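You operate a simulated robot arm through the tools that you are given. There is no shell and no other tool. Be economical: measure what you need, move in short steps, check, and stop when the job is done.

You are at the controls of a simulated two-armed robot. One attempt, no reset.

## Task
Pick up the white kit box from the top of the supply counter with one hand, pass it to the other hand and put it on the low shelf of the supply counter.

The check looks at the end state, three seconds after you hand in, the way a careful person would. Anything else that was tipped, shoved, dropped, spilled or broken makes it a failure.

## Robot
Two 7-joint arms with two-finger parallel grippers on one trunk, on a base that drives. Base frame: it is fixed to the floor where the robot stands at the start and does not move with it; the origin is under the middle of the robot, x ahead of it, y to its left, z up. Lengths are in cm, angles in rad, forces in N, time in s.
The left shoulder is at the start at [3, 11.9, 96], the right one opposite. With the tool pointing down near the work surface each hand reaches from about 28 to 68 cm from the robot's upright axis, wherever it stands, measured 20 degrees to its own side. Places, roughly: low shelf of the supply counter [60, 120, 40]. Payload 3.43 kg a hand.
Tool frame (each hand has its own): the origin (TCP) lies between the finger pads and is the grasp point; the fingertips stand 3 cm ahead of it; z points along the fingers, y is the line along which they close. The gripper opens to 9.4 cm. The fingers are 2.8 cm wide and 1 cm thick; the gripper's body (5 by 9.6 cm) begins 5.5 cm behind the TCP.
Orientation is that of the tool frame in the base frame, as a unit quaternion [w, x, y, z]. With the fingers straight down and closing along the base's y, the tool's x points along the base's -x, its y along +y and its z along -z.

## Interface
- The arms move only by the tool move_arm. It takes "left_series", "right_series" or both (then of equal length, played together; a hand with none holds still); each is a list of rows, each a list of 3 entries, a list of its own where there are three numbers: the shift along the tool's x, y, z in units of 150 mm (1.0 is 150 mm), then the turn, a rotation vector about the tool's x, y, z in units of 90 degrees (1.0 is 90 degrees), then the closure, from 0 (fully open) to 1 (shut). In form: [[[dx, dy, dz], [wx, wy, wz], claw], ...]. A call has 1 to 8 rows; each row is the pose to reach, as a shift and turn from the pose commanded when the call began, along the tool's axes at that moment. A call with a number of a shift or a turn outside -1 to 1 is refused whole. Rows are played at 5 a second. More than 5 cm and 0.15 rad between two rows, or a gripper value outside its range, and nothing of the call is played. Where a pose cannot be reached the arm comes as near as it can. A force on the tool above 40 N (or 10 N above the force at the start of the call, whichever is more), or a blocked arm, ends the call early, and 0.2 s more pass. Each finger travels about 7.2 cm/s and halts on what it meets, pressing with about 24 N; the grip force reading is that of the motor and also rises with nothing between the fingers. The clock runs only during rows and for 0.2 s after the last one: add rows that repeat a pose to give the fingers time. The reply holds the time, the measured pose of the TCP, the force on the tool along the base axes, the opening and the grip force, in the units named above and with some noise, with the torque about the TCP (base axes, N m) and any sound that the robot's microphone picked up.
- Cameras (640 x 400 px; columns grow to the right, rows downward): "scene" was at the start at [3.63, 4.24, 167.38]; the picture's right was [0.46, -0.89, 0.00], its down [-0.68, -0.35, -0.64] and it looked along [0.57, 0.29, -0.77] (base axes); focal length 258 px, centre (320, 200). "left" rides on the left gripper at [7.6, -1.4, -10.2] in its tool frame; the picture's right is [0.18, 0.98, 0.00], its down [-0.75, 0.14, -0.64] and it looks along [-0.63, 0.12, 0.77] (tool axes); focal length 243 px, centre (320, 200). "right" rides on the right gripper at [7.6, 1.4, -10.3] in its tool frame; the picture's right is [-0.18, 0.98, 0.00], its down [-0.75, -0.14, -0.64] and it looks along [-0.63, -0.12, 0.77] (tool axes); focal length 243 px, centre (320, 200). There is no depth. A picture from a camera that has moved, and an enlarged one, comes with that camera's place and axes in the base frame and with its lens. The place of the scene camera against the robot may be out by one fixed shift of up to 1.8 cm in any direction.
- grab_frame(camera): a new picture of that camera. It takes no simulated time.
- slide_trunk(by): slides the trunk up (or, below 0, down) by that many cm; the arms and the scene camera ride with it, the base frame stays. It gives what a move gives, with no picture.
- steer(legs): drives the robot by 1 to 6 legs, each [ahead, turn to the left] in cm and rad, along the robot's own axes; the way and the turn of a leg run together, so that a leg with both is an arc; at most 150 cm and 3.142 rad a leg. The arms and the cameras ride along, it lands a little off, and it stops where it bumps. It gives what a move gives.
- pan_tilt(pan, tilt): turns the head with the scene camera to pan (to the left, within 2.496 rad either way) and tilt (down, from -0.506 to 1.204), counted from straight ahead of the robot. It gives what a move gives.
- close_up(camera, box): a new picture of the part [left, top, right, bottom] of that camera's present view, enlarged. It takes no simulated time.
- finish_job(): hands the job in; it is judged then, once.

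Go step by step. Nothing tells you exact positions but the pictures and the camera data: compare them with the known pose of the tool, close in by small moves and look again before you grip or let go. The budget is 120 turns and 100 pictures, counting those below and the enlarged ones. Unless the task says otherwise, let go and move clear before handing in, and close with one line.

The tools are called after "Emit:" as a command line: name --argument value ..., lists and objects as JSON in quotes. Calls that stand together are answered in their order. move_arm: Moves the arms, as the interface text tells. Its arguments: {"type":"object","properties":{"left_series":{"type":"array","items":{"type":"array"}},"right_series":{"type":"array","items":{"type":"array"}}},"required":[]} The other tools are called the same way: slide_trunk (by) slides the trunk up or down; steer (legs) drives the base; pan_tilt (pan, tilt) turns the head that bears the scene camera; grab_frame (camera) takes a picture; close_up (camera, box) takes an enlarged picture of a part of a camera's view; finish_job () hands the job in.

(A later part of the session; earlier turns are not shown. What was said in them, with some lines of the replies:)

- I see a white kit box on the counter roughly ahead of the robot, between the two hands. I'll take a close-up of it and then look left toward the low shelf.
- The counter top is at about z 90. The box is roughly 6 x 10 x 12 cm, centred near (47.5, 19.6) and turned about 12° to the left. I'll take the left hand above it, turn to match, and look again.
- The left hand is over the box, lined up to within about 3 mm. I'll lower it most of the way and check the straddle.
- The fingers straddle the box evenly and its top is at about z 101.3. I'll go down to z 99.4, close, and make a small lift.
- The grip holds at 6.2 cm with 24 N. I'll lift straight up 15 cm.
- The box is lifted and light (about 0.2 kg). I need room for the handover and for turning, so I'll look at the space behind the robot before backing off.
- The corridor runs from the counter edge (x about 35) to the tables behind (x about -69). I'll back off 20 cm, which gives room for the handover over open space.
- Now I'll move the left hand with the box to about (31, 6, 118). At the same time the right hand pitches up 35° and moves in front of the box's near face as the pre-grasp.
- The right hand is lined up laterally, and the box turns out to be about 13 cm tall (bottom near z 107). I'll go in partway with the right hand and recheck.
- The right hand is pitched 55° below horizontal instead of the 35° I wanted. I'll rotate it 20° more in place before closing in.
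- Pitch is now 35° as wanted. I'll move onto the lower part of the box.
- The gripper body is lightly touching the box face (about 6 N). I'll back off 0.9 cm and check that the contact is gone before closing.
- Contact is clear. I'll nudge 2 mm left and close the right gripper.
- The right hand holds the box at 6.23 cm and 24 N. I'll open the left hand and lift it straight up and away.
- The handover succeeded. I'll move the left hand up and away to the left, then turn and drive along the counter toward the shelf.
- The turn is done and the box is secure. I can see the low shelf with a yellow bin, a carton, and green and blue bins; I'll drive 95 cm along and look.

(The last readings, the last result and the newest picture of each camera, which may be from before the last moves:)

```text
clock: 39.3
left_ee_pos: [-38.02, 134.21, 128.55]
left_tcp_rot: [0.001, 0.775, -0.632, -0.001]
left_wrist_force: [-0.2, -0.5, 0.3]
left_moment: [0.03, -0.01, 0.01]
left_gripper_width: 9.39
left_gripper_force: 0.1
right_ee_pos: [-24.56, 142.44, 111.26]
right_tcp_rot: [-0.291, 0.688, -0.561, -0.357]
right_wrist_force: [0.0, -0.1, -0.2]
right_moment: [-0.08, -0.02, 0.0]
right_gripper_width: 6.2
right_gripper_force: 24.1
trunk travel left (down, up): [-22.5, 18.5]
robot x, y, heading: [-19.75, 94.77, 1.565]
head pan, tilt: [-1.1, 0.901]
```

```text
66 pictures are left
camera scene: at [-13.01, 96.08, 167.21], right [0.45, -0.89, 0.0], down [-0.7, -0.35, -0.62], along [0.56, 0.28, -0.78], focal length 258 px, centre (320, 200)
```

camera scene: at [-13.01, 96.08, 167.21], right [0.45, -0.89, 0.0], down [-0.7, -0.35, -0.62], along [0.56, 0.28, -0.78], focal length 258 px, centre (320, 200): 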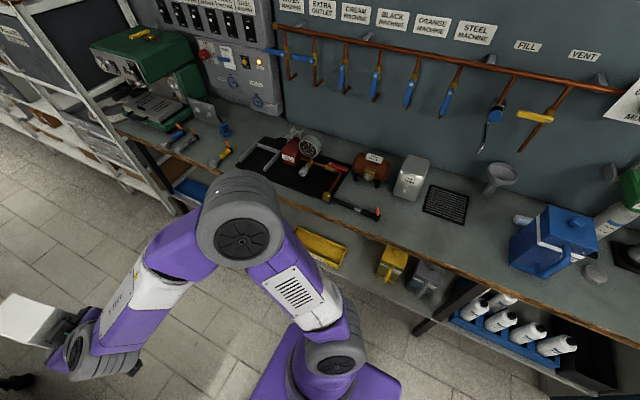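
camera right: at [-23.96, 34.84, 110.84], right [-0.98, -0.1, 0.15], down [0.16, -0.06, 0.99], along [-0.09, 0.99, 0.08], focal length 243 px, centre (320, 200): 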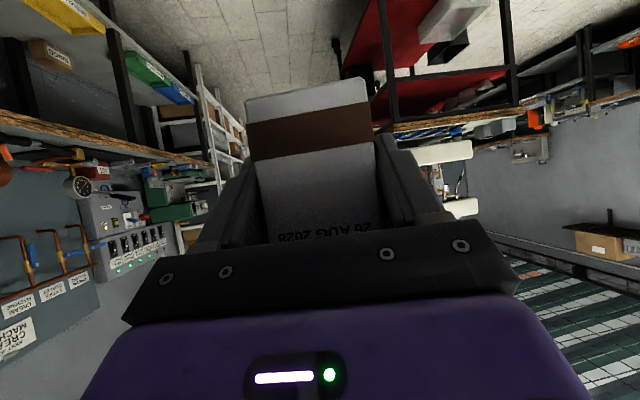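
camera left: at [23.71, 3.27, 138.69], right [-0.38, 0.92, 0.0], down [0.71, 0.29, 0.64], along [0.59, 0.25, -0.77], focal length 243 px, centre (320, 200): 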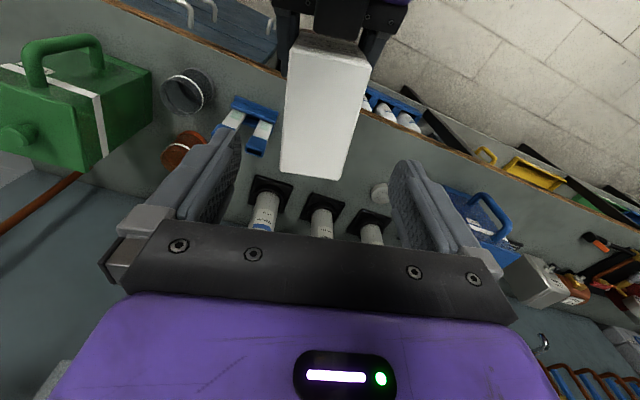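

Low shelf contents so far: a yellow bin near (48, 123), a yellow caddy near (53, 89) and a grey box near y 80. I'll turn to face the counter and view it from lower.

Emit:
steer --legs '[[0, -1.565]]'

Emit:
pan_tilt --pan 0.2 --tilt 0.95

Emit:
grab_frame --camera "scene"

Emit:
grab_frame --camera "right"

Emit:
grab_frame --camera "left"

```text
clock: 43.5
left_ee_pos: [19.46, 113.97, 128.5]
left_tcp_rot: [0.0, -0.109, 0.994, 0.0]
left_wrist_force: [-0.1, -0.9, 0.1]
left_moment: [-0.01, 0.0, -0.05]
left_gripper_width: 9.41
left_gripper_force: 0.1
right_ee_pos: [28.02, 100.68, 111.16]
right_tcp_rot: [0.458, -0.097, 0.882, 0.05]
right_wrist_force: [0.1, -0.3, 0.3]
right_moment: [-0.02, 0.09, 0.0]
right_gripper_width: 6.21
right_gripper_force: 23.7
trunk travel left (down, up): [-22.5, 18.5]
robot x, y, heading: [-19.27, 94.27, 0.006]
head pan, tilt: [-1.1, 0.901]
```

```text
clock: 44.9
left_ee_pos: [19.4, 113.99, 128.55]
left_tcp_rot: [-0.001, -0.109, 0.994, 0.001]
left_wrist_force: [0.0, 0.9, 0.3]
left_moment: [0.0, -0.02, 0.0]
left_gripper_width: 9.38
left_gripper_force: 0.0
right_ee_pos: [27.92, 100.7, 111.19]
right_tcp_rot: [0.458, -0.096, 0.882, 0.051]
right_wrist_force: [0.9, -0.4, 0.3]
right_moment: [-0.02, 0.05, -0.02]
right_gripper_width: 6.22
right_gripper_force: 24.2
trunk travel left (down, up): [-22.5, 18.5]
robot x, y, heading: [-19.44, 95.03, 0.005]
head pan, tilt: [0.201, 0.949]
```

```text
65 pictures are left
camera scene: at [-15.6, 97.14, 166.85], right [0.21, -0.98, 0.0], down [-0.8, -0.17, -0.58], along [0.57, 0.12, -0.81], focal length 258 px, centre (320, 200)
```

scene: 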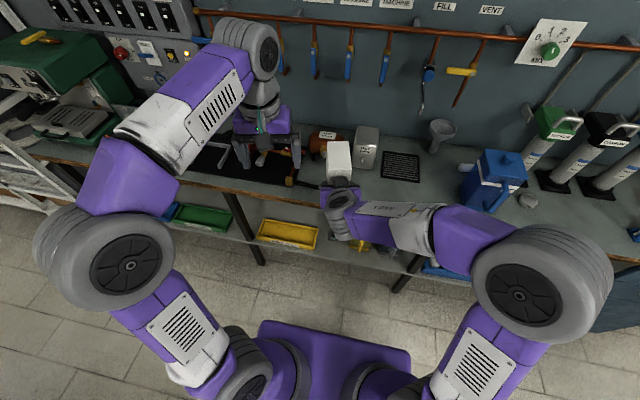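

```text
64 pictures are left
camera right: at [15.22, 99.34, 110.84], right [-0.11, 0.98, 0.15], down [-0.06, -0.16, 0.99], along [0.99, 0.1, 0.08], focal length 243 px, centre (320, 200)
```

right: 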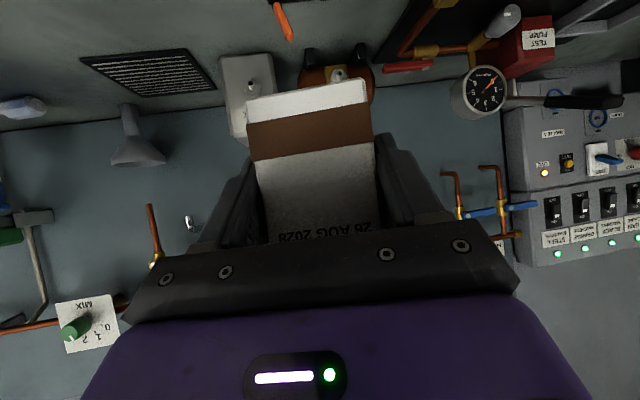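

```text
63 pictures are left
camera left: at [12.44, 111.1, 138.76], right [-0.39, 0.92, 0.0], down [0.71, 0.3, 0.64], along [0.59, 0.25, -0.77], focal length 243 px, centre (320, 200)
```

left: 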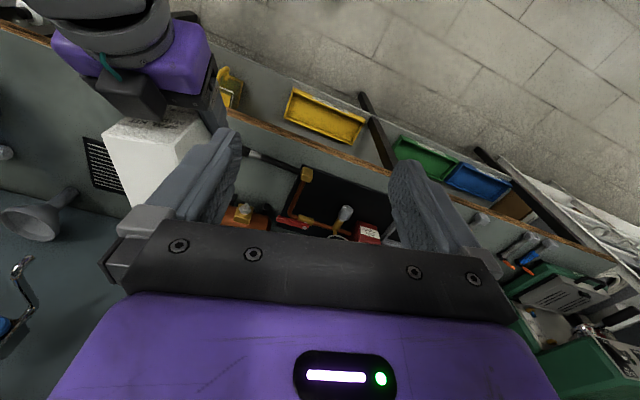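

I'll back away 35 cm (the floor behind is open here), lower the trunk and look under the counter top.

Emit:
steer --legs '[[-35, 0]]'

Emit:
slide_trunk --by -22

Emit:
pan_tilt --pan 0.2 --tilt 0.7

Emit:
grab_frame --camera "scene"

Emit:
grab_frame --camera "left"

```text
clock: 47.2
left_ee_pos: [-15.34, 113.59, 128.52]
left_tcp_rot: [0.0, -0.107, 0.994, 0.0]
left_wrist_force: [0.7, 0.0, 0.0]
left_moment: [0.01, -0.03, 0.05]
left_gripper_width: 9.43
left_gripper_force: 0.0
right_ee_pos: [-6.88, 100.23, 111.23]
right_tcp_rot: [0.459, -0.096, 0.882, 0.049]
right_wrist_force: [0.0, 0.6, -0.7]
right_moment: [0.0, 0.05, -0.02]
right_gripper_width: 6.22
right_gripper_force: 24.4
trunk travel left (down, up): [-22.5, 18.5]
robot x, y, heading: [-54.66, 94.67, 0.003]
head pan, tilt: [0.201, 0.949]
```

```text
clock: 49.5
left_ee_pos: [-15.39, 113.57, 106.47]
left_tcp_rot: [0.0, -0.107, 0.994, 0.0]
left_wrist_force: [0.4, 0.7, -1.0]
left_moment: [-0.01, 0.01, 0.0]
left_gripper_width: 9.42
left_gripper_force: 0.1
right_ee_pos: [-6.83, 100.38, 89.17]
right_tcp_rot: [0.458, -0.095, 0.882, 0.049]
right_wrist_force: [0.4, -0.7, 0.4]
right_moment: [0.0, 0.08, 0.01]
right_gripper_width: 6.21
right_gripper_force: 23.9
trunk travel left (down, up): [-0.5, 40.5]
robot x, y, heading: [-54.1, 94.72, 0.008]
head pan, tilt: [0.201, 0.949]
```

```text
clock: 50.3
left_ee_pos: [-15.25, 113.56, 106.52]
left_tcp_rot: [-0.002, -0.107, 0.994, 0.0]
left_wrist_force: [-0.5, 0.6, 0.2]
left_moment: [0.04, -0.01, 0.01]
left_gripper_width: 9.4
left_gripper_force: 0.0
right_ee_pos: [-6.87, 100.33, 89.19]
right_tcp_rot: [0.458, -0.095, 0.882, 0.05]
right_wrist_force: [0.3, 0.4, 0.0]
right_moment: [-0.02, 0.04, -0.01]
right_gripper_width: 6.21
right_gripper_force: 24.0
trunk travel left (down, up): [-0.5, 40.5]
robot x, y, heading: [-54.73, 94.41, 0.004]
head pan, tilt: [0.201, 0.7]
```

```text
62 pictures are left
camera scene: at [-49.25, 97.13, 146.82], right [0.2, -0.98, 0.0], down [-0.63, -0.13, -0.76], along [0.75, 0.16, -0.64], focal length 258 px, centre (320, 200)
```

scene: 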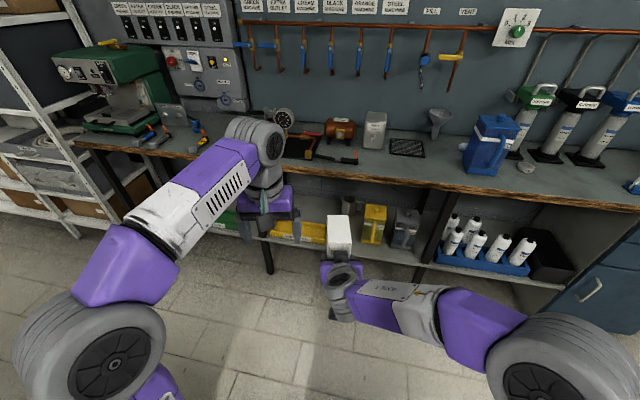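

```text
61 pictures are left
camera left: at [-22.35, 110.75, 116.75], right [-0.39, 0.92, 0.0], down [0.71, 0.3, 0.64], along [0.59, 0.25, -0.77], focal length 243 px, centre (320, 200)
```

left: 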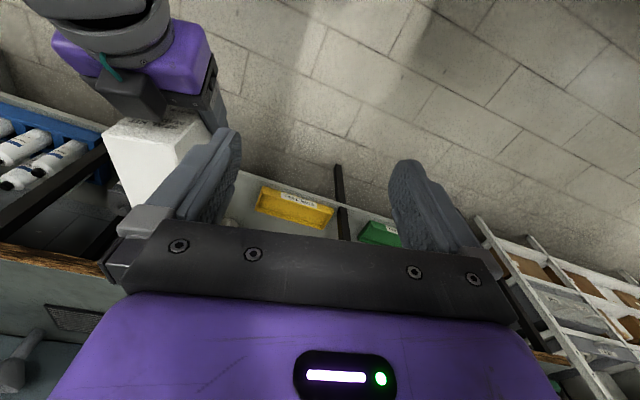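

Now the shelf bay is visible. I'll enlarge it.

Emit:
close_up --camera "scene" --box '[220, 160, 460, 300]'

```text
2.67 times, centred on (340, 230) of scene
camera zoom: at [-49.25, 97.13, 146.82], right [0.2, -0.98, 0.0], down [-0.63, -0.13, -0.76], along [0.75, 0.16, -0.64], focal length 687 px, centre (267, 120)
```

zoom: 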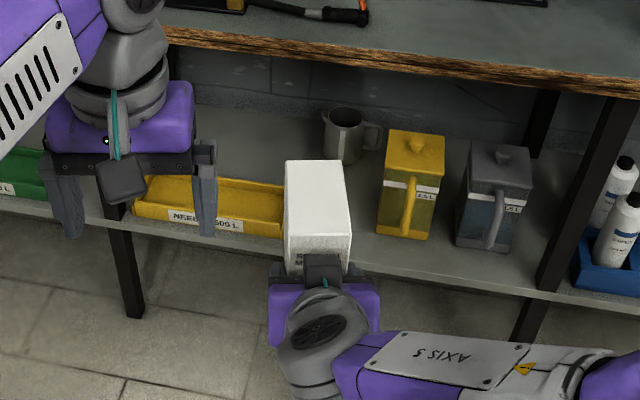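

The free spot looks to be between the yellow bin and the yellow jug, where the box blocks my view. I'll shift the right hand 15 cm to the right and the left hand to the left, then look again.

Emit:
move_arm --right_series '[[[0, -0.2, 0], [0, 0, 0], 1], [[0, -0.4, 0], [0, 0, 0], 1], [[0, -0.6, 0], [0, 0, 0], 1], [[0, -0.8, 0], [0, 0, 0], 1], [[0, -1.0, 0], [0, 0, 0], 1]]' --left_series '[[[0, 0.2, 0], [0, 0, 0], 0], [[0, 0.4, 0], [0, 0, 0], 0], [[0, 0.6, 0], [0, 0, 0], 0], [[0, 0.8, 0], [0, 0, 0], 0], [[0, 1.0, 0], [0, 0, 0], 0]]'

Emit:
close_up --camera "scene" --box '[220, 160, 460, 300]'

Emit:
grab_frame --camera "right"

```text
clock: 51.5
left_ee_pos: [-18.67, 128.32, 106.37]
left_tcp_rot: [0.0, -0.108, 0.994, 0.001]
left_wrist_force: [1.3, 0.2, 0.2]
left_moment: [0.0, -0.02, 0.02]
left_gripper_width: 9.4
left_gripper_force: 0.0
right_ee_pos: [-3.61, 85.65, 89.16]
right_tcp_rot: [0.459, -0.097, 0.882, 0.049]
right_wrist_force: [0.2, -0.1, 0.0]
right_moment: [0.0, 0.06, 0.0]
right_gripper_width: 6.19
right_gripper_force: 23.7
trunk travel left (down, up): [-0.5, 40.5]
robot x, y, heading: [-54.66, 94.96, 0.003]
head pan, tilt: [0.201, 0.7]
```

```text
2.67 times, centred on (340, 230) of scene
camera zoom: at [-49.26, 97.12, 146.83], right [0.2, -0.98, 0.0], down [-0.63, -0.13, -0.76], along [0.75, 0.16, -0.64], focal length 687 px, centre (267, 120)
```

zoom: 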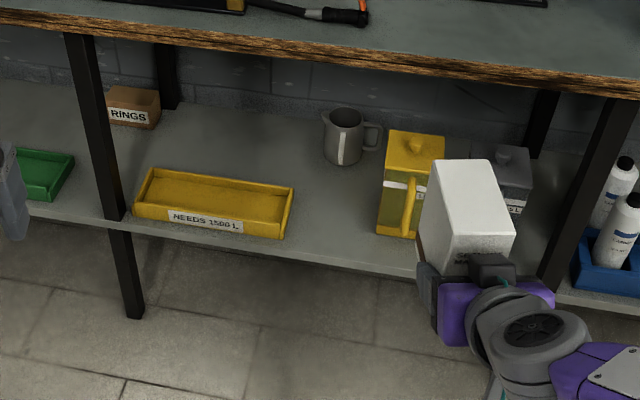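

```text
58 pictures are left
camera right: at [-16.39, 84.29, 88.83], right [-0.11, 0.98, 0.15], down [-0.06, -0.16, 0.99], along [0.99, 0.1, 0.08], focal length 243 px, centre (320, 200)
```

right: 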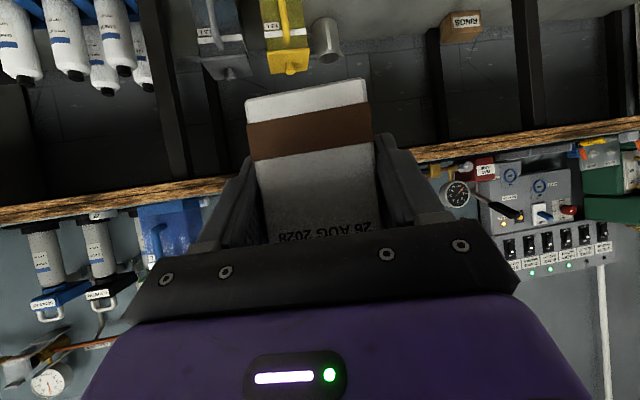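

The shelf surface is at about z 40 and its front edge at x 39–40. The free gap runs from y 94.6 (yellow jug) to y 112.6 (yellow bin), with the mug well behind at x 65. I'll aim for the box centre at (48, 103.5), lowering the right hand here in open space and straightening its yaw first.

Emit:
move_arm --right_series '[[[0.164, 0, 0.115], [0.022, 0, 0.016], 1], [[0.328, 0, 0.23], [0.045, 0, 0.032], 1], [[0.491, 0, 0.344], [0.067, 0, 0.047], 1], [[0.655, 0, 0.459], [0.09, 0, 0.063], 1], [[0.819, 0, 0.574], [0.112, 0, 0.079], 1], [[0.819, 0, 0.574], [0.112, 0, 0.079], 1]]'

Emit:
move_arm --right_series '[[[0.164, 0, 0.115], [0, 0, 0], 1], [[0.328, 0, 0.23], [0, 0, 0], 1], [[0.491, 0, 0.344], [0, 0, 0], 1], [[0.655, 0, 0.459], [0, 0, 0], 1], [[0.819, 0, 0.574], [0, 0, 0], 1], [[0.819, 0, 0.574], [0, 0, 0], 1]]'

Emit:
grab_frame --camera "right"

Emit:
grab_frame --camera "scene"

```text
clock: 52.9
left_ee_pos: [-18.55, 128.28, 106.35]
left_tcp_rot: [0.0, -0.107, 0.994, -0.001]
left_wrist_force: [0.2, -0.3, -0.3]
left_moment: [0.01, -0.01, 0.03]
left_gripper_width: 9.41
left_gripper_force: 0.1
right_ee_pos: [-3.5, 85.68, 74.09]
right_tcp_rot: [0.461, -0.001, 0.887, 0.001]
right_wrist_force: [-0.8, 0.0, -0.7]
right_moment: [0.01, 0.07, -0.03]
right_gripper_width: 6.23
right_gripper_force: 24.0
trunk travel left (down, up): [-0.5, 40.5]
robot x, y, heading: [-54.4, 94.48, 0.008]
head pan, tilt: [0.201, 0.7]
```

```text
clock: 54.3
left_ee_pos: [-18.61, 128.18, 106.41]
left_tcp_rot: [0.0, -0.107, 0.994, -0.001]
left_wrist_force: [0.0, 0.5, 0.1]
left_moment: [0.04, 0.02, 0.0]
left_gripper_width: 9.39
left_gripper_force: 0.0
right_ee_pos: [-3.51, 85.52, 59.33]
right_tcp_rot: [0.461, 0.002, 0.888, -0.002]
right_wrist_force: [-0.6, 0.3, 1.1]
right_moment: [0.03, 0.06, 0.0]
right_gripper_width: 6.21
right_gripper_force: 24.3
right hand out of reach, approached as far as the arm can: row 5
trunk travel left (down, up): [-0.5, 40.5]
robot x, y, heading: [-54.62, 94.61, 0.003]
head pan, tilt: [0.201, 0.7]
```

```text
57 pictures are left
camera right: at [-16.32, 87.04, 59.05], right [0.11, 0.98, 0.15], down [-0.09, -0.14, 0.99], along [0.99, -0.12, 0.07], focal length 243 px, centre (320, 200)
```

right: 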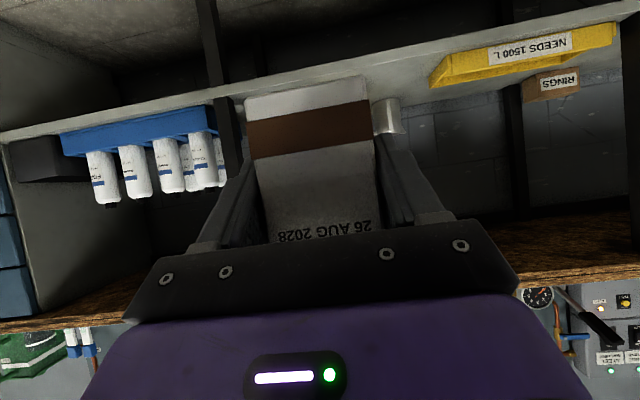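

```text
56 pictures are left
camera scene: at [-49.23, 97.03, 146.83], right [0.2, -0.98, 0.0], down [-0.63, -0.13, -0.76], along [0.75, 0.16, -0.64], focal length 258 px, centre (320, 200)
```

scene: 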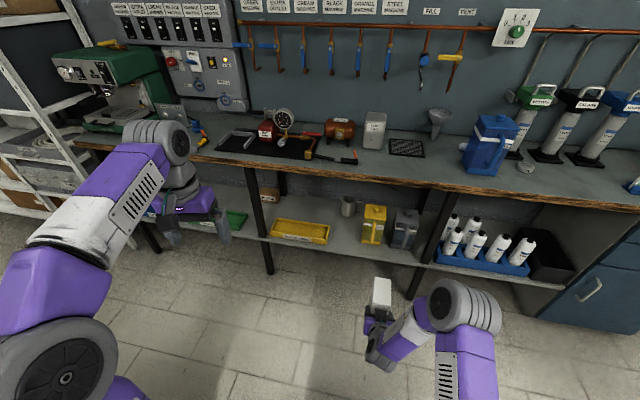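

The arm hit a limit at z 59 with this bend, so I'll try reaching further forward first and then down; it's still in open space.

Emit:
move_arm --right_series '[[[-0.102, 0, 0.146], [0, 0, 0], 1], [[-0.204, 0, 0.291], [0, 0, 0], 1], [[-0.306, 0, 0.437], [0, 0, 0], 1], [[-0.16, 0, 0.539], [0, 0, 0], 1], [[-0.015, 0, 0.641], [0, 0, 0], 1], [[0.13, 0, 0.743], [0, 0, 0], 1], [[0.24, 0, 0.82], [0, 0, 0], 1], [[0.24, 0, 0.82], [0, 0, 0], 1]]'

Emit:
grab_frame --camera "scene"

```text
clock: 56.1
left_ee_pos: [-18.69, 128.29, 106.47]
left_tcp_rot: [0.0, -0.107, 0.994, 0.0]
left_wrist_force: [-0.9, 0.1, 0.4]
left_moment: [0.03, 0.02, -0.02]
left_gripper_width: 9.39
left_gripper_force: 0.1
right_ee_pos: [4.51, 86.66, 49.23]
right_tcp_rot: [0.461, 0.002, 0.888, -0.004]
right_wrist_force: [-0.3, -0.9, -0.4]
right_moment: [-0.04, 0.09, 0.02]
right_gripper_width: 6.22
right_gripper_force: 23.9
right hand out of reach, approached as far as the arm can: row 5, 6, 7, 8
trunk travel left (down, up): [-0.5, 40.5]
robot x, y, heading: [-54.39, 94.31, 0.004]
head pan, tilt: [0.201, 0.7]
```

```text
55 pictures are left
camera scene: at [-49.26, 97.12, 146.83], right [0.2, -0.98, 0.0], down [-0.63, -0.13, -0.76], along [0.75, 0.16, -0.64], focal length 258 px, centre (320, 200)
```

scene: 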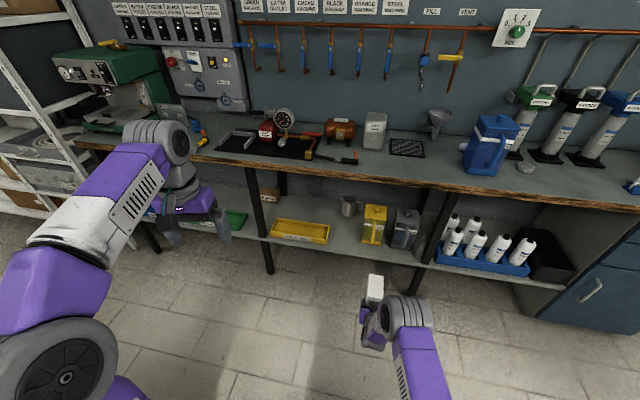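

The arm got down to z 49 when extended. I'll probe a bit further forward, further out to its own side, and lower.

Emit:
move_arm --right_series '[[[-0.08, -0.15, 0.12], [0, 0, 0], 1], [[-0.15, -0.3, 0.22], [0, 0, 0], 1], [[-0.15, -0.45, 0.22], [0, 0, 0], 1], [[-0.04, -0.45, 0.3], [0, 0, 0], 1], [[0.065, -0.45, 0.371], [0, 0, 0], 1], [[0.065, -0.45, 0.371], [0, 0, 0], 1]]'

```text
clock: 57.5
left_ee_pos: [-18.6, 128.4, 106.55]
left_tcp_rot: [0.001, -0.108, 0.994, -0.001]
left_wrist_force: [0.6, -0.3, -0.1]
left_moment: [0.03, 0.03, -0.05]
left_gripper_width: 9.41
left_gripper_force: 0.1
right_ee_pos: [9.63, 83.47, 45.03]
right_tcp_rot: [0.459, 0.009, 0.888, -0.017]
right_wrist_force: [1.5, 0.3, -0.7]
right_moment: [-0.01, 0.08, -0.01]
right_gripper_width: 6.22
right_gripper_force: 23.9
right hand out of reach, approached as far as the arm can: row 1, 2, 3, 4, 5, 6
trunk travel left (down, up): [-0.5, 40.5]
robot x, y, heading: [-54.25, 94.44, 0.004]
head pan, tilt: [0.201, 0.7]
```

The hand is now at z 45, so low placement is reachable. I'll view from the right hand camera to measure the shelf height.

Emit:
grab_frame --camera "right"

Emit:
close_up --camera "scene" --box '[240, 170, 440, 370]'

```text
54 pictures are left
camera right: at [-3.06, 85.41, 44.69], right [0.14, 0.98, 0.13], down [-0.09, -0.12, 0.99], along [0.99, -0.15, 0.07], focal length 243 px, centre (320, 200)
```

right: 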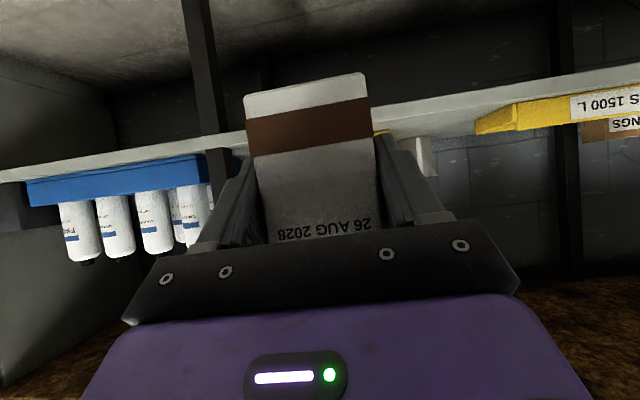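

```text
2.00 times, centred on (340, 270) of scene
camera zoom: at [-49.26, 97.13, 146.83], right [0.2, -0.98, 0.0], down [-0.63, -0.13, -0.76], along [0.75, 0.16, -0.64], focal length 516 px, centre (280, 60)
```

zoom: 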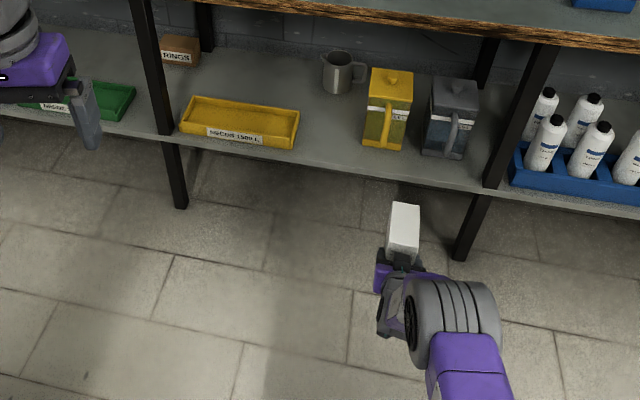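

Emit:
close_up --camera "right" --box '[360, 60, 560, 180]'

```text
3.20 times, centred on (460, 120) of right
camera zoom: at [-3.06, 85.41, 44.69], right [0.14, 0.98, 0.13], down [-0.09, -0.12, 0.99], along [0.99, -0.15, 0.07], focal length 776 px, centre (-128, 456)
```

zoom: 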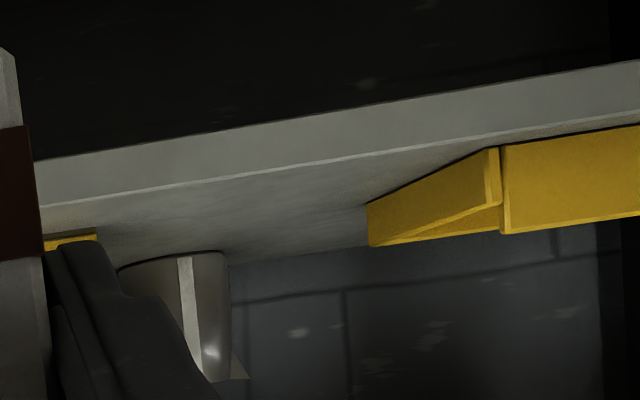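

The shelf looks nearer z 36–40, so I need a TCP height of about 41–45 (box bottom is 5 cm below the TCP). I'll test here in open space whether the arm can get lower with the hand nearer the robot's middle.

Emit:
move_arm --right_series '[[[0, 0.25, 0], [0, 0, 0], 1], [[0, 0.5, 0], [0, 0, 0], 1], [[0, 0.7, 0], [0, 0, 0], 1], [[0, 0.87, 0], [0, 0, 0], 1], [[0.109, 0.87, 0.077], [0, 0, 0], 1], [[0.218, 0.87, 0.153], [0, 0, 0], 1], [[0.218, 0.87, 0.153], [0, 0, 0], 1]]'

Emit:
grab_frame --camera "scene"

```text
clock: 59.1
left_ee_pos: [-18.58, 128.36, 106.47]
left_tcp_rot: [0.001, -0.107, 0.994, 0.0]
left_wrist_force: [0.2, 0.2, -0.5]
left_moment: [0.01, -0.02, 0.02]
left_gripper_width: 9.4
left_gripper_force: 0.0
right_ee_pos: [9.59, 96.55, 40.98]
right_tcp_rot: [0.461, 0.0, 0.887, 0.0]
right_wrist_force: [-0.5, -0.5, -0.5]
right_moment: [0.01, 0.04, 0.03]
right_gripper_width: 6.21
right_gripper_force: 23.9
trunk travel left (down, up): [-0.5, 40.5]
robot x, y, heading: [-54.32, 94.68, 0.006]
head pan, tilt: [0.201, 0.7]
```

```text
51 pictures are left
camera scene: at [-49.25, 97.13, 146.83], right [0.2, -0.98, 0.0], down [-0.63, -0.13, -0.76], along [0.75, 0.16, -0.64], focal length 258 px, centre (320, 200)
```

scene: 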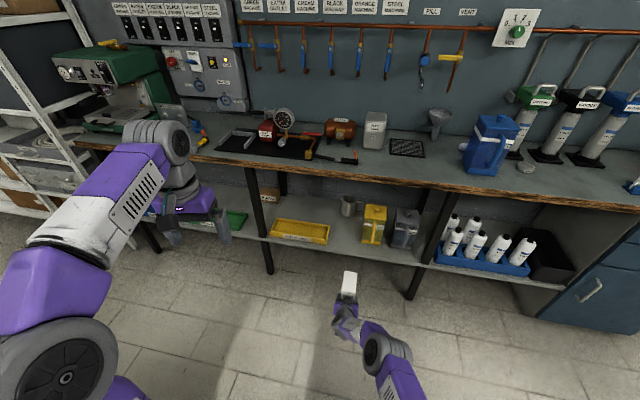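

With the hand near the robot's middle, z 41 is reachable with no trouble. I'll raise the hand to z 48 and shift the robot about 7 cm to the left and 13 cm ahead.

Emit:
move_arm --right_series '[[[-0.19, 0, -0.134], [0, 0, 0], 1], [[-0.382, 0, -0.268], [0, 0, 0], 1], [[-0.382, 0, -0.268], [0, 0, 0], 1]]'

Emit:
steer --legs '[[0, 0.5], [14.5, 0], [0, -0.505]]'

Emit:
grab_frame --camera "right"

Emit:
grab_frame --camera "scene"

```text
clock: 59.9
left_ee_pos: [-18.62, 128.31, 106.44]
left_tcp_rot: [0.0, -0.107, 0.994, 0.0]
left_wrist_force: [0.7, 0.8, 0.0]
left_moment: [0.03, -0.01, 0.05]
left_gripper_width: 9.41
left_gripper_force: 0.1
right_ee_pos: [9.64, 96.56, 48.08]
right_tcp_rot: [0.46, 0.0, 0.888, 0.0]
right_wrist_force: [0.3, 0.2, -0.4]
right_moment: [0.03, 0.06, -0.01]
right_gripper_width: 6.23
right_gripper_force: 23.7
trunk travel left (down, up): [-0.5, 40.5]
robot x, y, heading: [-54.55, 94.66, 0.004]
head pan, tilt: [0.201, 0.7]
```

```text
clock: 64.1
left_ee_pos: [-5.75, 135.44, 106.44]
left_tcp_rot: [0.0, -0.107, 0.994, -0.001]
left_wrist_force: [0.2, -0.2, -0.3]
left_moment: [0.04, 0.0, -0.01]
left_gripper_width: 9.39
left_gripper_force: 0.1
right_ee_pos: [22.53, 103.65, 47.96]
right_tcp_rot: [0.46, 0.001, 0.888, -0.001]
right_wrist_force: [0.3, 0.0, 0.2]
right_moment: [-0.05, 0.08, 0.03]
right_gripper_width: 6.21
right_gripper_force: 24.1
trunk travel left (down, up): [-0.5, 40.5]
robot x, y, heading: [-41.63, 101.74, 0.006]
head pan, tilt: [0.201, 0.7]
```

```text
50 pictures are left
camera right: at [9.62, 105.12, 47.68], right [0.11, 0.98, 0.15], down [-0.09, -0.14, 0.99], along [0.99, -0.12, 0.08], focal length 243 px, centre (320, 200)
```

right: 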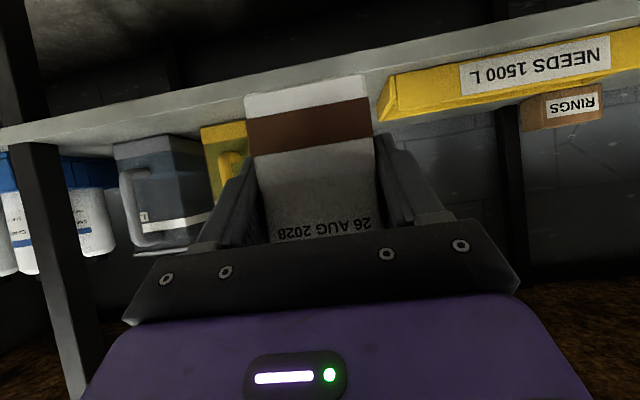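

```text
49 pictures are left
camera scene: at [-36.5, 104.21, 146.83], right [0.2, -0.98, 0.0], down [-0.63, -0.13, -0.76], along [0.75, 0.16, -0.64], focal length 258 px, centre (320, 200)
```

scene: 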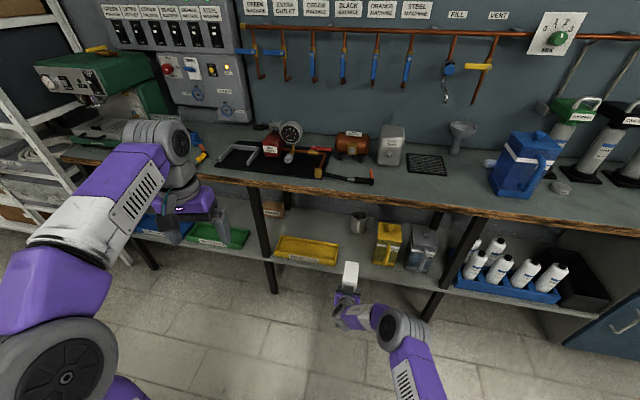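

I'm in front of the gap. I'll zoom in with both views to fix the gap edges and shelf height.

Emit:
close_up --camera "right" --box '[100, 40, 420, 240]'

Emit:
close_up --camera "scene" --box '[260, 190, 460, 315]'

```text
2.00 times, centred on (260, 140) of right
camera zoom: at [9.62, 105.12, 47.68], right [0.11, 0.98, 0.15], down [-0.09, -0.14, 0.99], along [0.99, -0.12, 0.08], focal length 485 px, centre (440, 320)
```

zoom: 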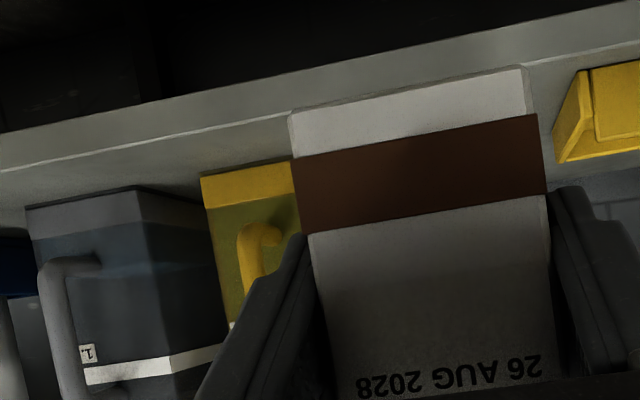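

```text
3.20 times, centred on (360, 252) of scene
camera zoom: at [-36.5, 104.21, 146.83], right [0.2, -0.98, 0.0], down [-0.63, -0.13, -0.76], along [0.75, 0.16, -0.64], focal length 825 px, centre (192, 32)
```

zoom: 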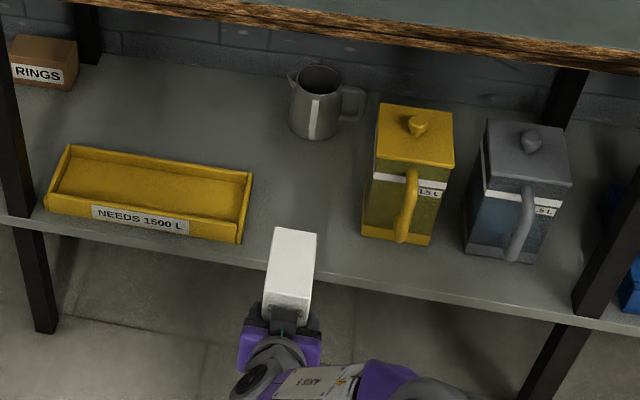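

The shelf is at z 36.1 with its front edge at x 39.3. The bin corner is at y 112.7 and the jug corner at y 94.2, so my line at y 103.65 is centred in the gap. The box bottom is at about 43, well clear of the shelf, so I'll drive straight in 22 cm.

Emit:
steer --legs '[[22, 0]]'

Emit:
grab_frame --camera "right"

Emit:
pan_tilt --pan 0.0 --tilt 0.95

Emit:
grab_frame --camera "scene"

```text
clock: 65.8
left_ee_pos: [16.19, 135.43, 106.4]
left_tcp_rot: [-0.001, -0.107, 0.994, 0.0]
left_wrist_force: [0.1, 0.2, 0.1]
left_moment: [-0.01, 0.01, -0.05]
left_gripper_width: 9.41
left_gripper_force: 0.0
right_ee_pos: [44.31, 103.74, 47.9]
right_tcp_rot: [0.46, 0.0, 0.888, 0.0]
right_wrist_force: [-0.4, 0.5, 0.1]
right_moment: [0.0, 0.1, -0.01]
right_gripper_width: 6.23
right_gripper_force: 24.4
trunk travel left (down, up): [-0.5, 40.5]
robot x, y, heading: [-19.51, 101.96, 0.006]
head pan, tilt: [0.201, 0.7]
```

```text
46 pictures are left
camera right: at [31.55, 105.26, 47.66], right [0.11, 0.98, 0.15], down [-0.09, -0.14, 0.99], along [0.99, -0.12, 0.08], focal length 243 px, centre (320, 200)
```

right: 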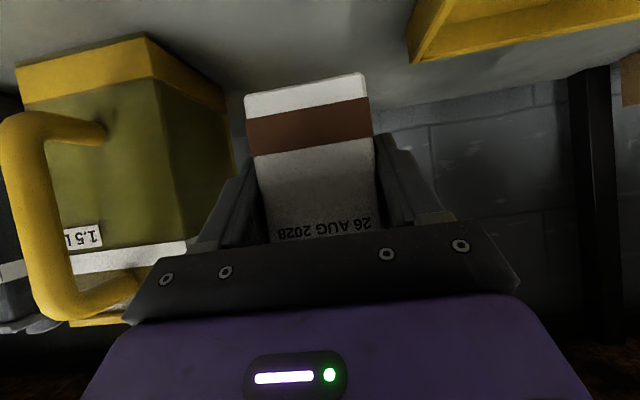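

```text
clock: 66.6
left_ee_pos: [16.05, 135.52, 106.45]
left_tcp_rot: [0.0, -0.107, 0.994, -0.001]
left_wrist_force: [-0.1, 1.2, -0.4]
left_moment: [0.02, -0.04, 0.04]
left_gripper_width: 9.38
left_gripper_force: 0.1
right_ee_pos: [44.33, 103.85, 48.05]
right_tcp_rot: [0.46, 0.0, 0.888, 0.0]
right_wrist_force: [-0.4, 0.3, 0.2]
right_moment: [0.02, 0.1, -0.02]
right_gripper_width: 6.24
right_gripper_force: 23.8
trunk travel left (down, up): [-0.5, 40.5]
robot x, y, heading: [-19.78, 101.58, 0.004]
head pan, tilt: [0.0, 0.949]
```

```text
45 pictures are left
camera scene: at [-15.63, 102.66, 144.85], right [0.01, -1.0, 0.0], down [-0.81, -0.01, -0.58], along [0.58, 0.0, -0.81], focal length 258 px, centre (320, 200)
```

scene: 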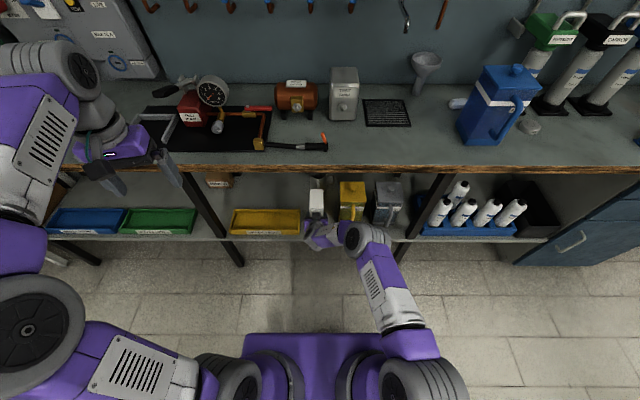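

I'm inside the gap with the jug at y 93 or less and the bin at y 111 or more. I'll shift 1.2 cm to the right to centre and lower to just above the shelf.

Emit:
move_arm --right_series '[[[0.0, -0.08, 0.0], [0, 0, 0], 1], [[0.09, -0.08, 0.08], [0, 0, 0], 1], [[0.18, -0.08, 0.16], [0, 0, 0], 1], [[0.263, -0.08, 0.241], [0, 0, 0], 1], [[0.263, -0.08, 0.241], [0, 0, 0], 1]]'

Emit:
grab_frame --camera "right"

Emit:
close_up --camera "scene" --box '[220, 150, 420, 275]'

```text
clock: 67.8
left_ee_pos: [16.05, 135.55, 106.46]
left_tcp_rot: [0.001, -0.107, 0.994, 0.0]
left_wrist_force: [-0.2, -0.2, 0.6]
left_moment: [-0.01, 0.01, 0.03]
left_gripper_width: 9.39
left_gripper_force: 0.1
right_ee_pos: [44.96, 102.63, 42.55]
right_tcp_rot: [0.462, 0.0, 0.887, -0.001]
right_wrist_force: [0.4, -0.4, 0.5]
right_moment: [-0.03, 0.06, -0.03]
right_gripper_width: 6.23
right_gripper_force: 24.1
trunk travel left (down, up): [-0.5, 40.5]
robot x, y, heading: [-19.6, 101.77, 0.001]
head pan, tilt: [0.0, 0.949]
```

```text
44 pictures are left
camera right: at [32.23, 104.05, 42.3], right [0.11, 0.98, 0.15], down [-0.09, -0.14, 0.99], along [0.99, -0.12, 0.08], focal length 243 px, centre (320, 200)
```

right: 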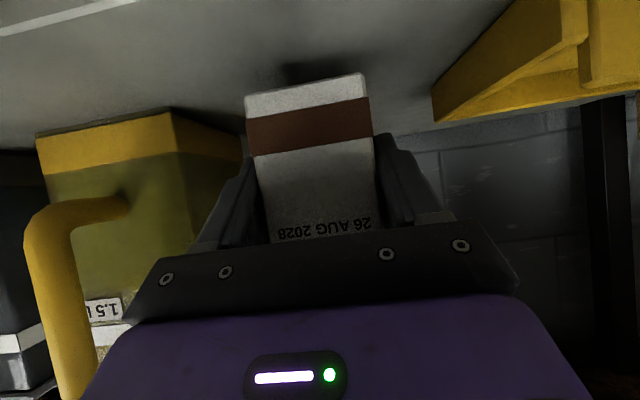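

```text
3.20 times, centred on (320, 212) of scene
camera zoom: at [-15.63, 102.66, 144.85], right [0.01, -1.0, 0.0], down [-0.81, 0.0, -0.58], along [0.58, 0.0, -0.81], focal length 825 px, centre (320, 160)
```

zoom: 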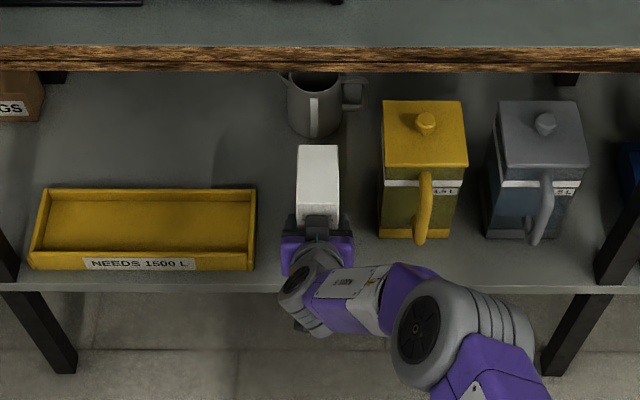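

The box is well placed in the gap, about 1.4 cm above the shelf. I'll lower in small steps and watch the force.

Emit:
move_arm --right_series '[[[0.018, 0, 0.013], [0, 0, 0], 1], [[0.036, 0, 0.026], [0, 0, 0], 1], [[0.055, 0, 0.038], [0, 0, 0], 1], [[0.055, 0, 0.038], [0, 0, 0], 1]]'

Emit:
move_arm --right_series '[[[0.008, 0, 0.0057], [0, 0, 0], 1], [[0.0164, 0, 0.0115], [0, 0, 0], 1], [[0.0164, 0, 0.0115], [0, 0, 0], 1]]'

Emit:
grab_frame --camera "right"

```text
clock: 68.8
left_ee_pos: [16.14, 135.54, 106.35]
left_tcp_rot: [0.001, -0.107, 0.994, 0.0]
left_wrist_force: [-0.8, 0.0, -0.1]
left_moment: [0.01, -0.01, -0.01]
left_gripper_width: 9.4
left_gripper_force: 0.1
right_ee_pos: [44.98, 102.53, 41.62]
right_tcp_rot: [0.462, 0.0, 0.887, 0.0]
right_wrist_force: [0.7, 0.5, 0.6]
right_moment: [-0.01, 0.08, 0.01]
right_gripper_width: 6.21
right_gripper_force: 24.3
trunk travel left (down, up): [-0.5, 40.5]
robot x, y, heading: [-19.84, 101.88, 0.002]
head pan, tilt: [0.0, 0.949]
```

```text
clock: 69.6
left_ee_pos: [16.03, 135.57, 106.31]
left_tcp_rot: [0.0, -0.107, 0.994, 0.0]
left_wrist_force: [-0.4, 0.4, 0.3]
left_moment: [0.05, -0.03, 0.03]
left_gripper_width: 9.39
left_gripper_force: 0.0
right_ee_pos: [44.99, 102.73, 41.46]
right_tcp_rot: [0.461, 0.0, 0.888, 0.0]
right_wrist_force: [-0.6, -0.5, 0.0]
right_moment: [0.01, 0.09, -0.02]
right_gripper_width: 6.22
right_gripper_force: 24.0
trunk travel left (down, up): [-0.5, 40.5]
robot x, y, heading: [-19.81, 101.91, 0.003]
head pan, tilt: [0.0, 0.949]
```

```text
42 pictures are left
camera right: at [32.2, 104.11, 41.06], right [0.11, 0.98, 0.15], down [-0.09, -0.14, 0.99], along [0.99, -0.12, 0.08], focal length 243 px, centre (320, 200)
```

right: 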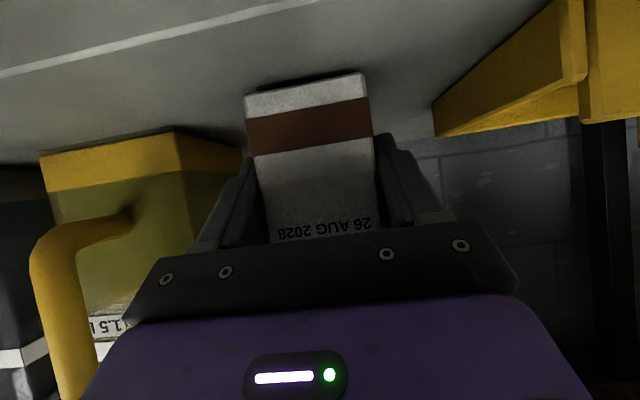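

Still no contact, but the shadow gap is small. I'll keep lowering in fine steps.

Emit:
move_arm --right_series '[[[0.008, 0, 0.0057], [0, 0, 0], 1], [[0.0164, 0, 0.0115], [0, 0, 0], 1], [[0.0164, 0, 0.0115], [0, 0, 0], 1]]'

Emit:
move_arm --right_series '[[[0.008, 0, 0.0057], [0, 0, 0], 1], [[0.0164, 0, 0.0115], [0, 0, 0], 1], [[0.0164, 0, 0.0115], [0, 0, 0], 1]]'

Emit:
close_up --camera "right" --box '[200, 40, 420, 180]'

```text
clock: 70.4
left_ee_pos: [16.07, 135.54, 106.44]
left_tcp_rot: [0.0, -0.107, 0.994, 0.0]
left_wrist_force: [0.3, -0.4, -0.6]
left_moment: [-0.03, 0.0, -0.01]
left_gripper_width: 9.4
left_gripper_force: 0.0
right_ee_pos: [45.02, 102.61, 41.04]
right_tcp_rot: [0.461, 0.001, 0.887, 0.0]
right_wrist_force: [-0.5, -0.8, 0.0]
right_moment: [0.01, 0.1, -0.04]
right_gripper_width: 6.21
right_gripper_force: 23.8
trunk travel left (down, up): [-0.5, 40.5]
robot x, y, heading: [-19.55, 102.03, 0.006]
head pan, tilt: [0.0, 0.949]
```

```text
clock: 71.2
left_ee_pos: [16.09, 135.58, 106.53]
left_tcp_rot: [0.0, -0.107, 0.994, 0.001]
left_wrist_force: [-0.2, -0.5, 0.9]
left_moment: [-0.02, 0.01, 0.01]
left_gripper_width: 9.4
left_gripper_force: 0.1
right_ee_pos: [44.96, 102.62, 41.08]
right_tcp_rot: [0.463, -0.001, 0.887, 0.001]
right_wrist_force: [-1.3, 0.1, 8.9]
right_moment: [0.0, -0.58, 0.02]
right_gripper_width: 6.25
right_gripper_force: 24.3
trunk travel left (down, up): [-0.5, 40.5]
robot x, y, heading: [-19.93, 102.02, 0.005]
head pan, tilt: [0.0, 0.949]
```

```text
2.86 times, centred on (310, 110) of right
camera zoom: at [32.2, 104.08, 40.58], right [0.11, 0.98, 0.15], down [-0.1, -0.14, 0.99], along [0.99, -0.12, 0.08], focal length 693 px, centre (349, 457)
```

zoom: 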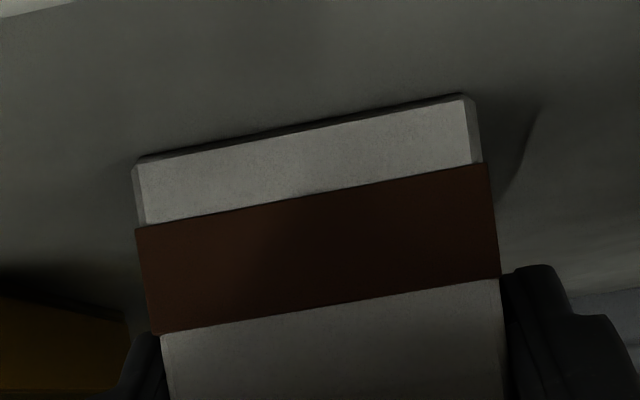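

Contact: 9 N upward, from the far bottom edge touching first. I'll ease up slightly, then open the right gripper gradually.

Emit:
move_arm --right_series '[[[-0.005, 0, -0.004], [0, 0, 0], 1], [[-0.005, 0, -0.004], [0, 0, 0], 0.33], [[-0.005, 0, -0.004], [0, 0, 0], 0.3], [[-0.005, 0, -0.004], [0, 0, 0], 0.2], [[-0.005, 0, -0.004], [0, 0, 0], 0.1], [[-0.005, 0, -0.004], [0, 0, 0], 0], [[-0.005, 0, -0.004], [0, 0, 0], 0]]'

Emit:
grab_frame --camera "right"

Emit:
close_up --camera "scene" --box '[220, 150, 420, 275]'

```text
clock: 72.8
left_ee_pos: [16.08, 135.51, 106.41]
left_tcp_rot: [0.0, -0.107, 0.994, 0.001]
left_wrist_force: [0.0, 0.3, -0.3]
left_moment: [0.02, 0.04, 0.01]
left_gripper_width: 9.4
left_gripper_force: 0.0
right_ee_pos: [44.86, 102.59, 40.93]
right_tcp_rot: [0.461, 0.0, 0.887, 0.0]
right_wrist_force: [0.3, -0.2, -0.4]
right_moment: [-0.02, 0.01, 0.01]
right_gripper_width: 9.41
right_gripper_force: 0.1
trunk travel left (down, up): [-0.5, 40.5]
robot x, y, heading: [-19.6, 102.11, 0.005]
head pan, tilt: [0.0, 0.949]
```

```text
40 pictures are left
camera right: at [32.16, 104.07, 40.56], right [0.11, 0.98, 0.15], down [-0.09, -0.14, 0.99], along [0.99, -0.12, 0.08], focal length 243 px, centre (320, 200)
```

right: 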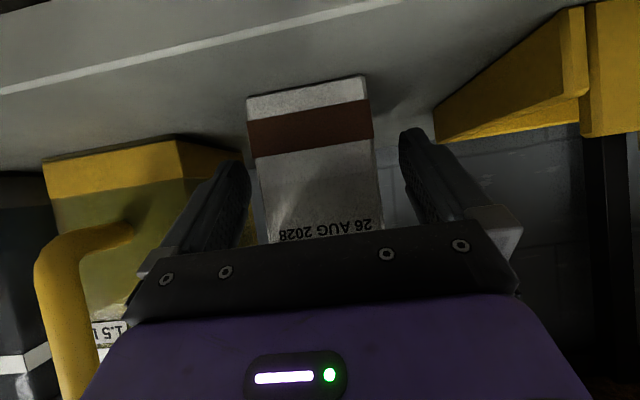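

```text
3.20 times, centred on (320, 212) of scene
camera zoom: at [-15.65, 102.66, 144.85], right [0.01, -1.0, 0.0], down [-0.81, 0.0, -0.58], along [0.58, 0.0, -0.81], focal length 825 px, centre (320, 160)
```

zoom: 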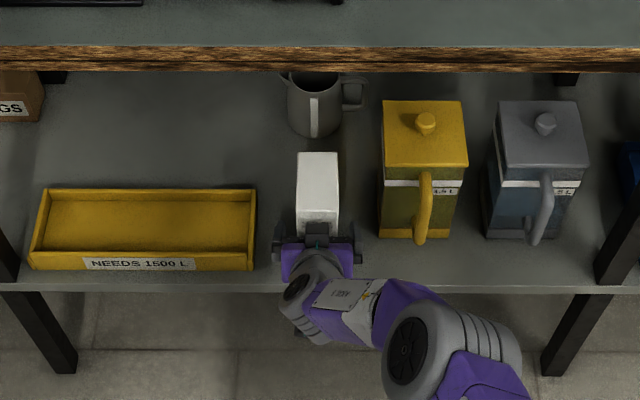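

The box stands on its own. I'll drive straight back so the open fingers slide clear, then check.

Emit:
steer --legs '[[-28, 0]]'

Emit:
pan_tilt --pan 0.0 --tilt 0.75

Emit:
grab_frame --camera "scene"

Emit:
grab_frame --camera "right"

```text
clock: 74.7
left_ee_pos: [-11.88, 135.37, 106.5]
left_tcp_rot: [0.0, -0.106, 0.994, -0.001]
left_wrist_force: [-0.9, -0.3, -0.5]
left_moment: [0.02, -0.03, -0.01]
left_gripper_width: 9.42
left_gripper_force: 0.1
right_ee_pos: [16.94, 102.34, 40.84]
right_tcp_rot: [0.462, 0.001, 0.887, 0.0]
right_wrist_force: [0.0, -0.2, 0.1]
right_moment: [0.03, -0.01, 0.01]
right_gripper_width: 9.38
right_gripper_force: 0.1
trunk travel left (down, up): [-0.5, 40.5]
robot x, y, heading: [-47.8, 101.48, 0.001]
head pan, tilt: [0.0, 0.949]
```

```text
clock: 75.5
left_ee_pos: [-11.75, 135.31, 106.4]
left_tcp_rot: [-0.001, -0.107, 0.994, 0.0]
left_wrist_force: [-1.1, 0.7, -0.2]
left_moment: [0.01, 0.0, -0.02]
left_gripper_width: 9.39
left_gripper_force: 0.1
right_ee_pos: [16.95, 102.34, 40.86]
right_tcp_rot: [0.461, 0.001, 0.887, -0.001]
right_wrist_force: [0.1, -1.5, 0.3]
right_moment: [-0.02, 0.0, -0.01]
right_gripper_width: 9.39
right_gripper_force: 0.0
trunk travel left (down, up): [-0.5, 40.5]
robot x, y, heading: [-47.51, 101.97, 0.001]
head pan, tilt: [0.0, 0.75]
```

```text
38 pictures are left
camera scene: at [-42.52, 102.52, 146.4], right [0.0, -1.0, 0.0], down [-0.68, 0.0, -0.73], along [0.73, 0.0, -0.68], focal length 258 px, centre (320, 200)
```

scene: 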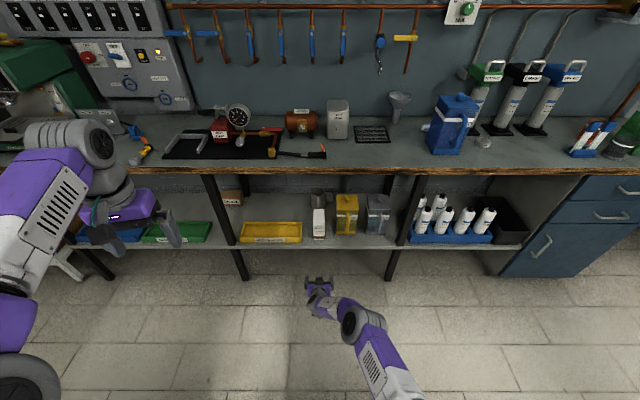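

```text
37 pictures are left
camera right: at [4.28, 103.84, 40.55], right [0.11, 0.98, 0.15], down [-0.09, -0.14, 0.99], along [0.99, -0.12, 0.08], focal length 243 px, centre (320, 200)
```

right: 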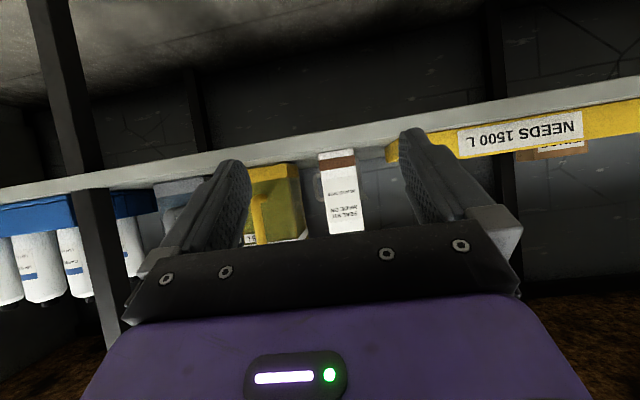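

The box stands upright on the low shelf between the bin and the jug. Nothing else has moved and both hands are empty and clear, so I'm handing in.

Emit:
finish_job

```text
The job is handed in.
```

The white kit box was picked up with the left hand, passed to the right hand, and now stands upright on the low shelf of the supply counter; nothing else was disturbed that I could see.
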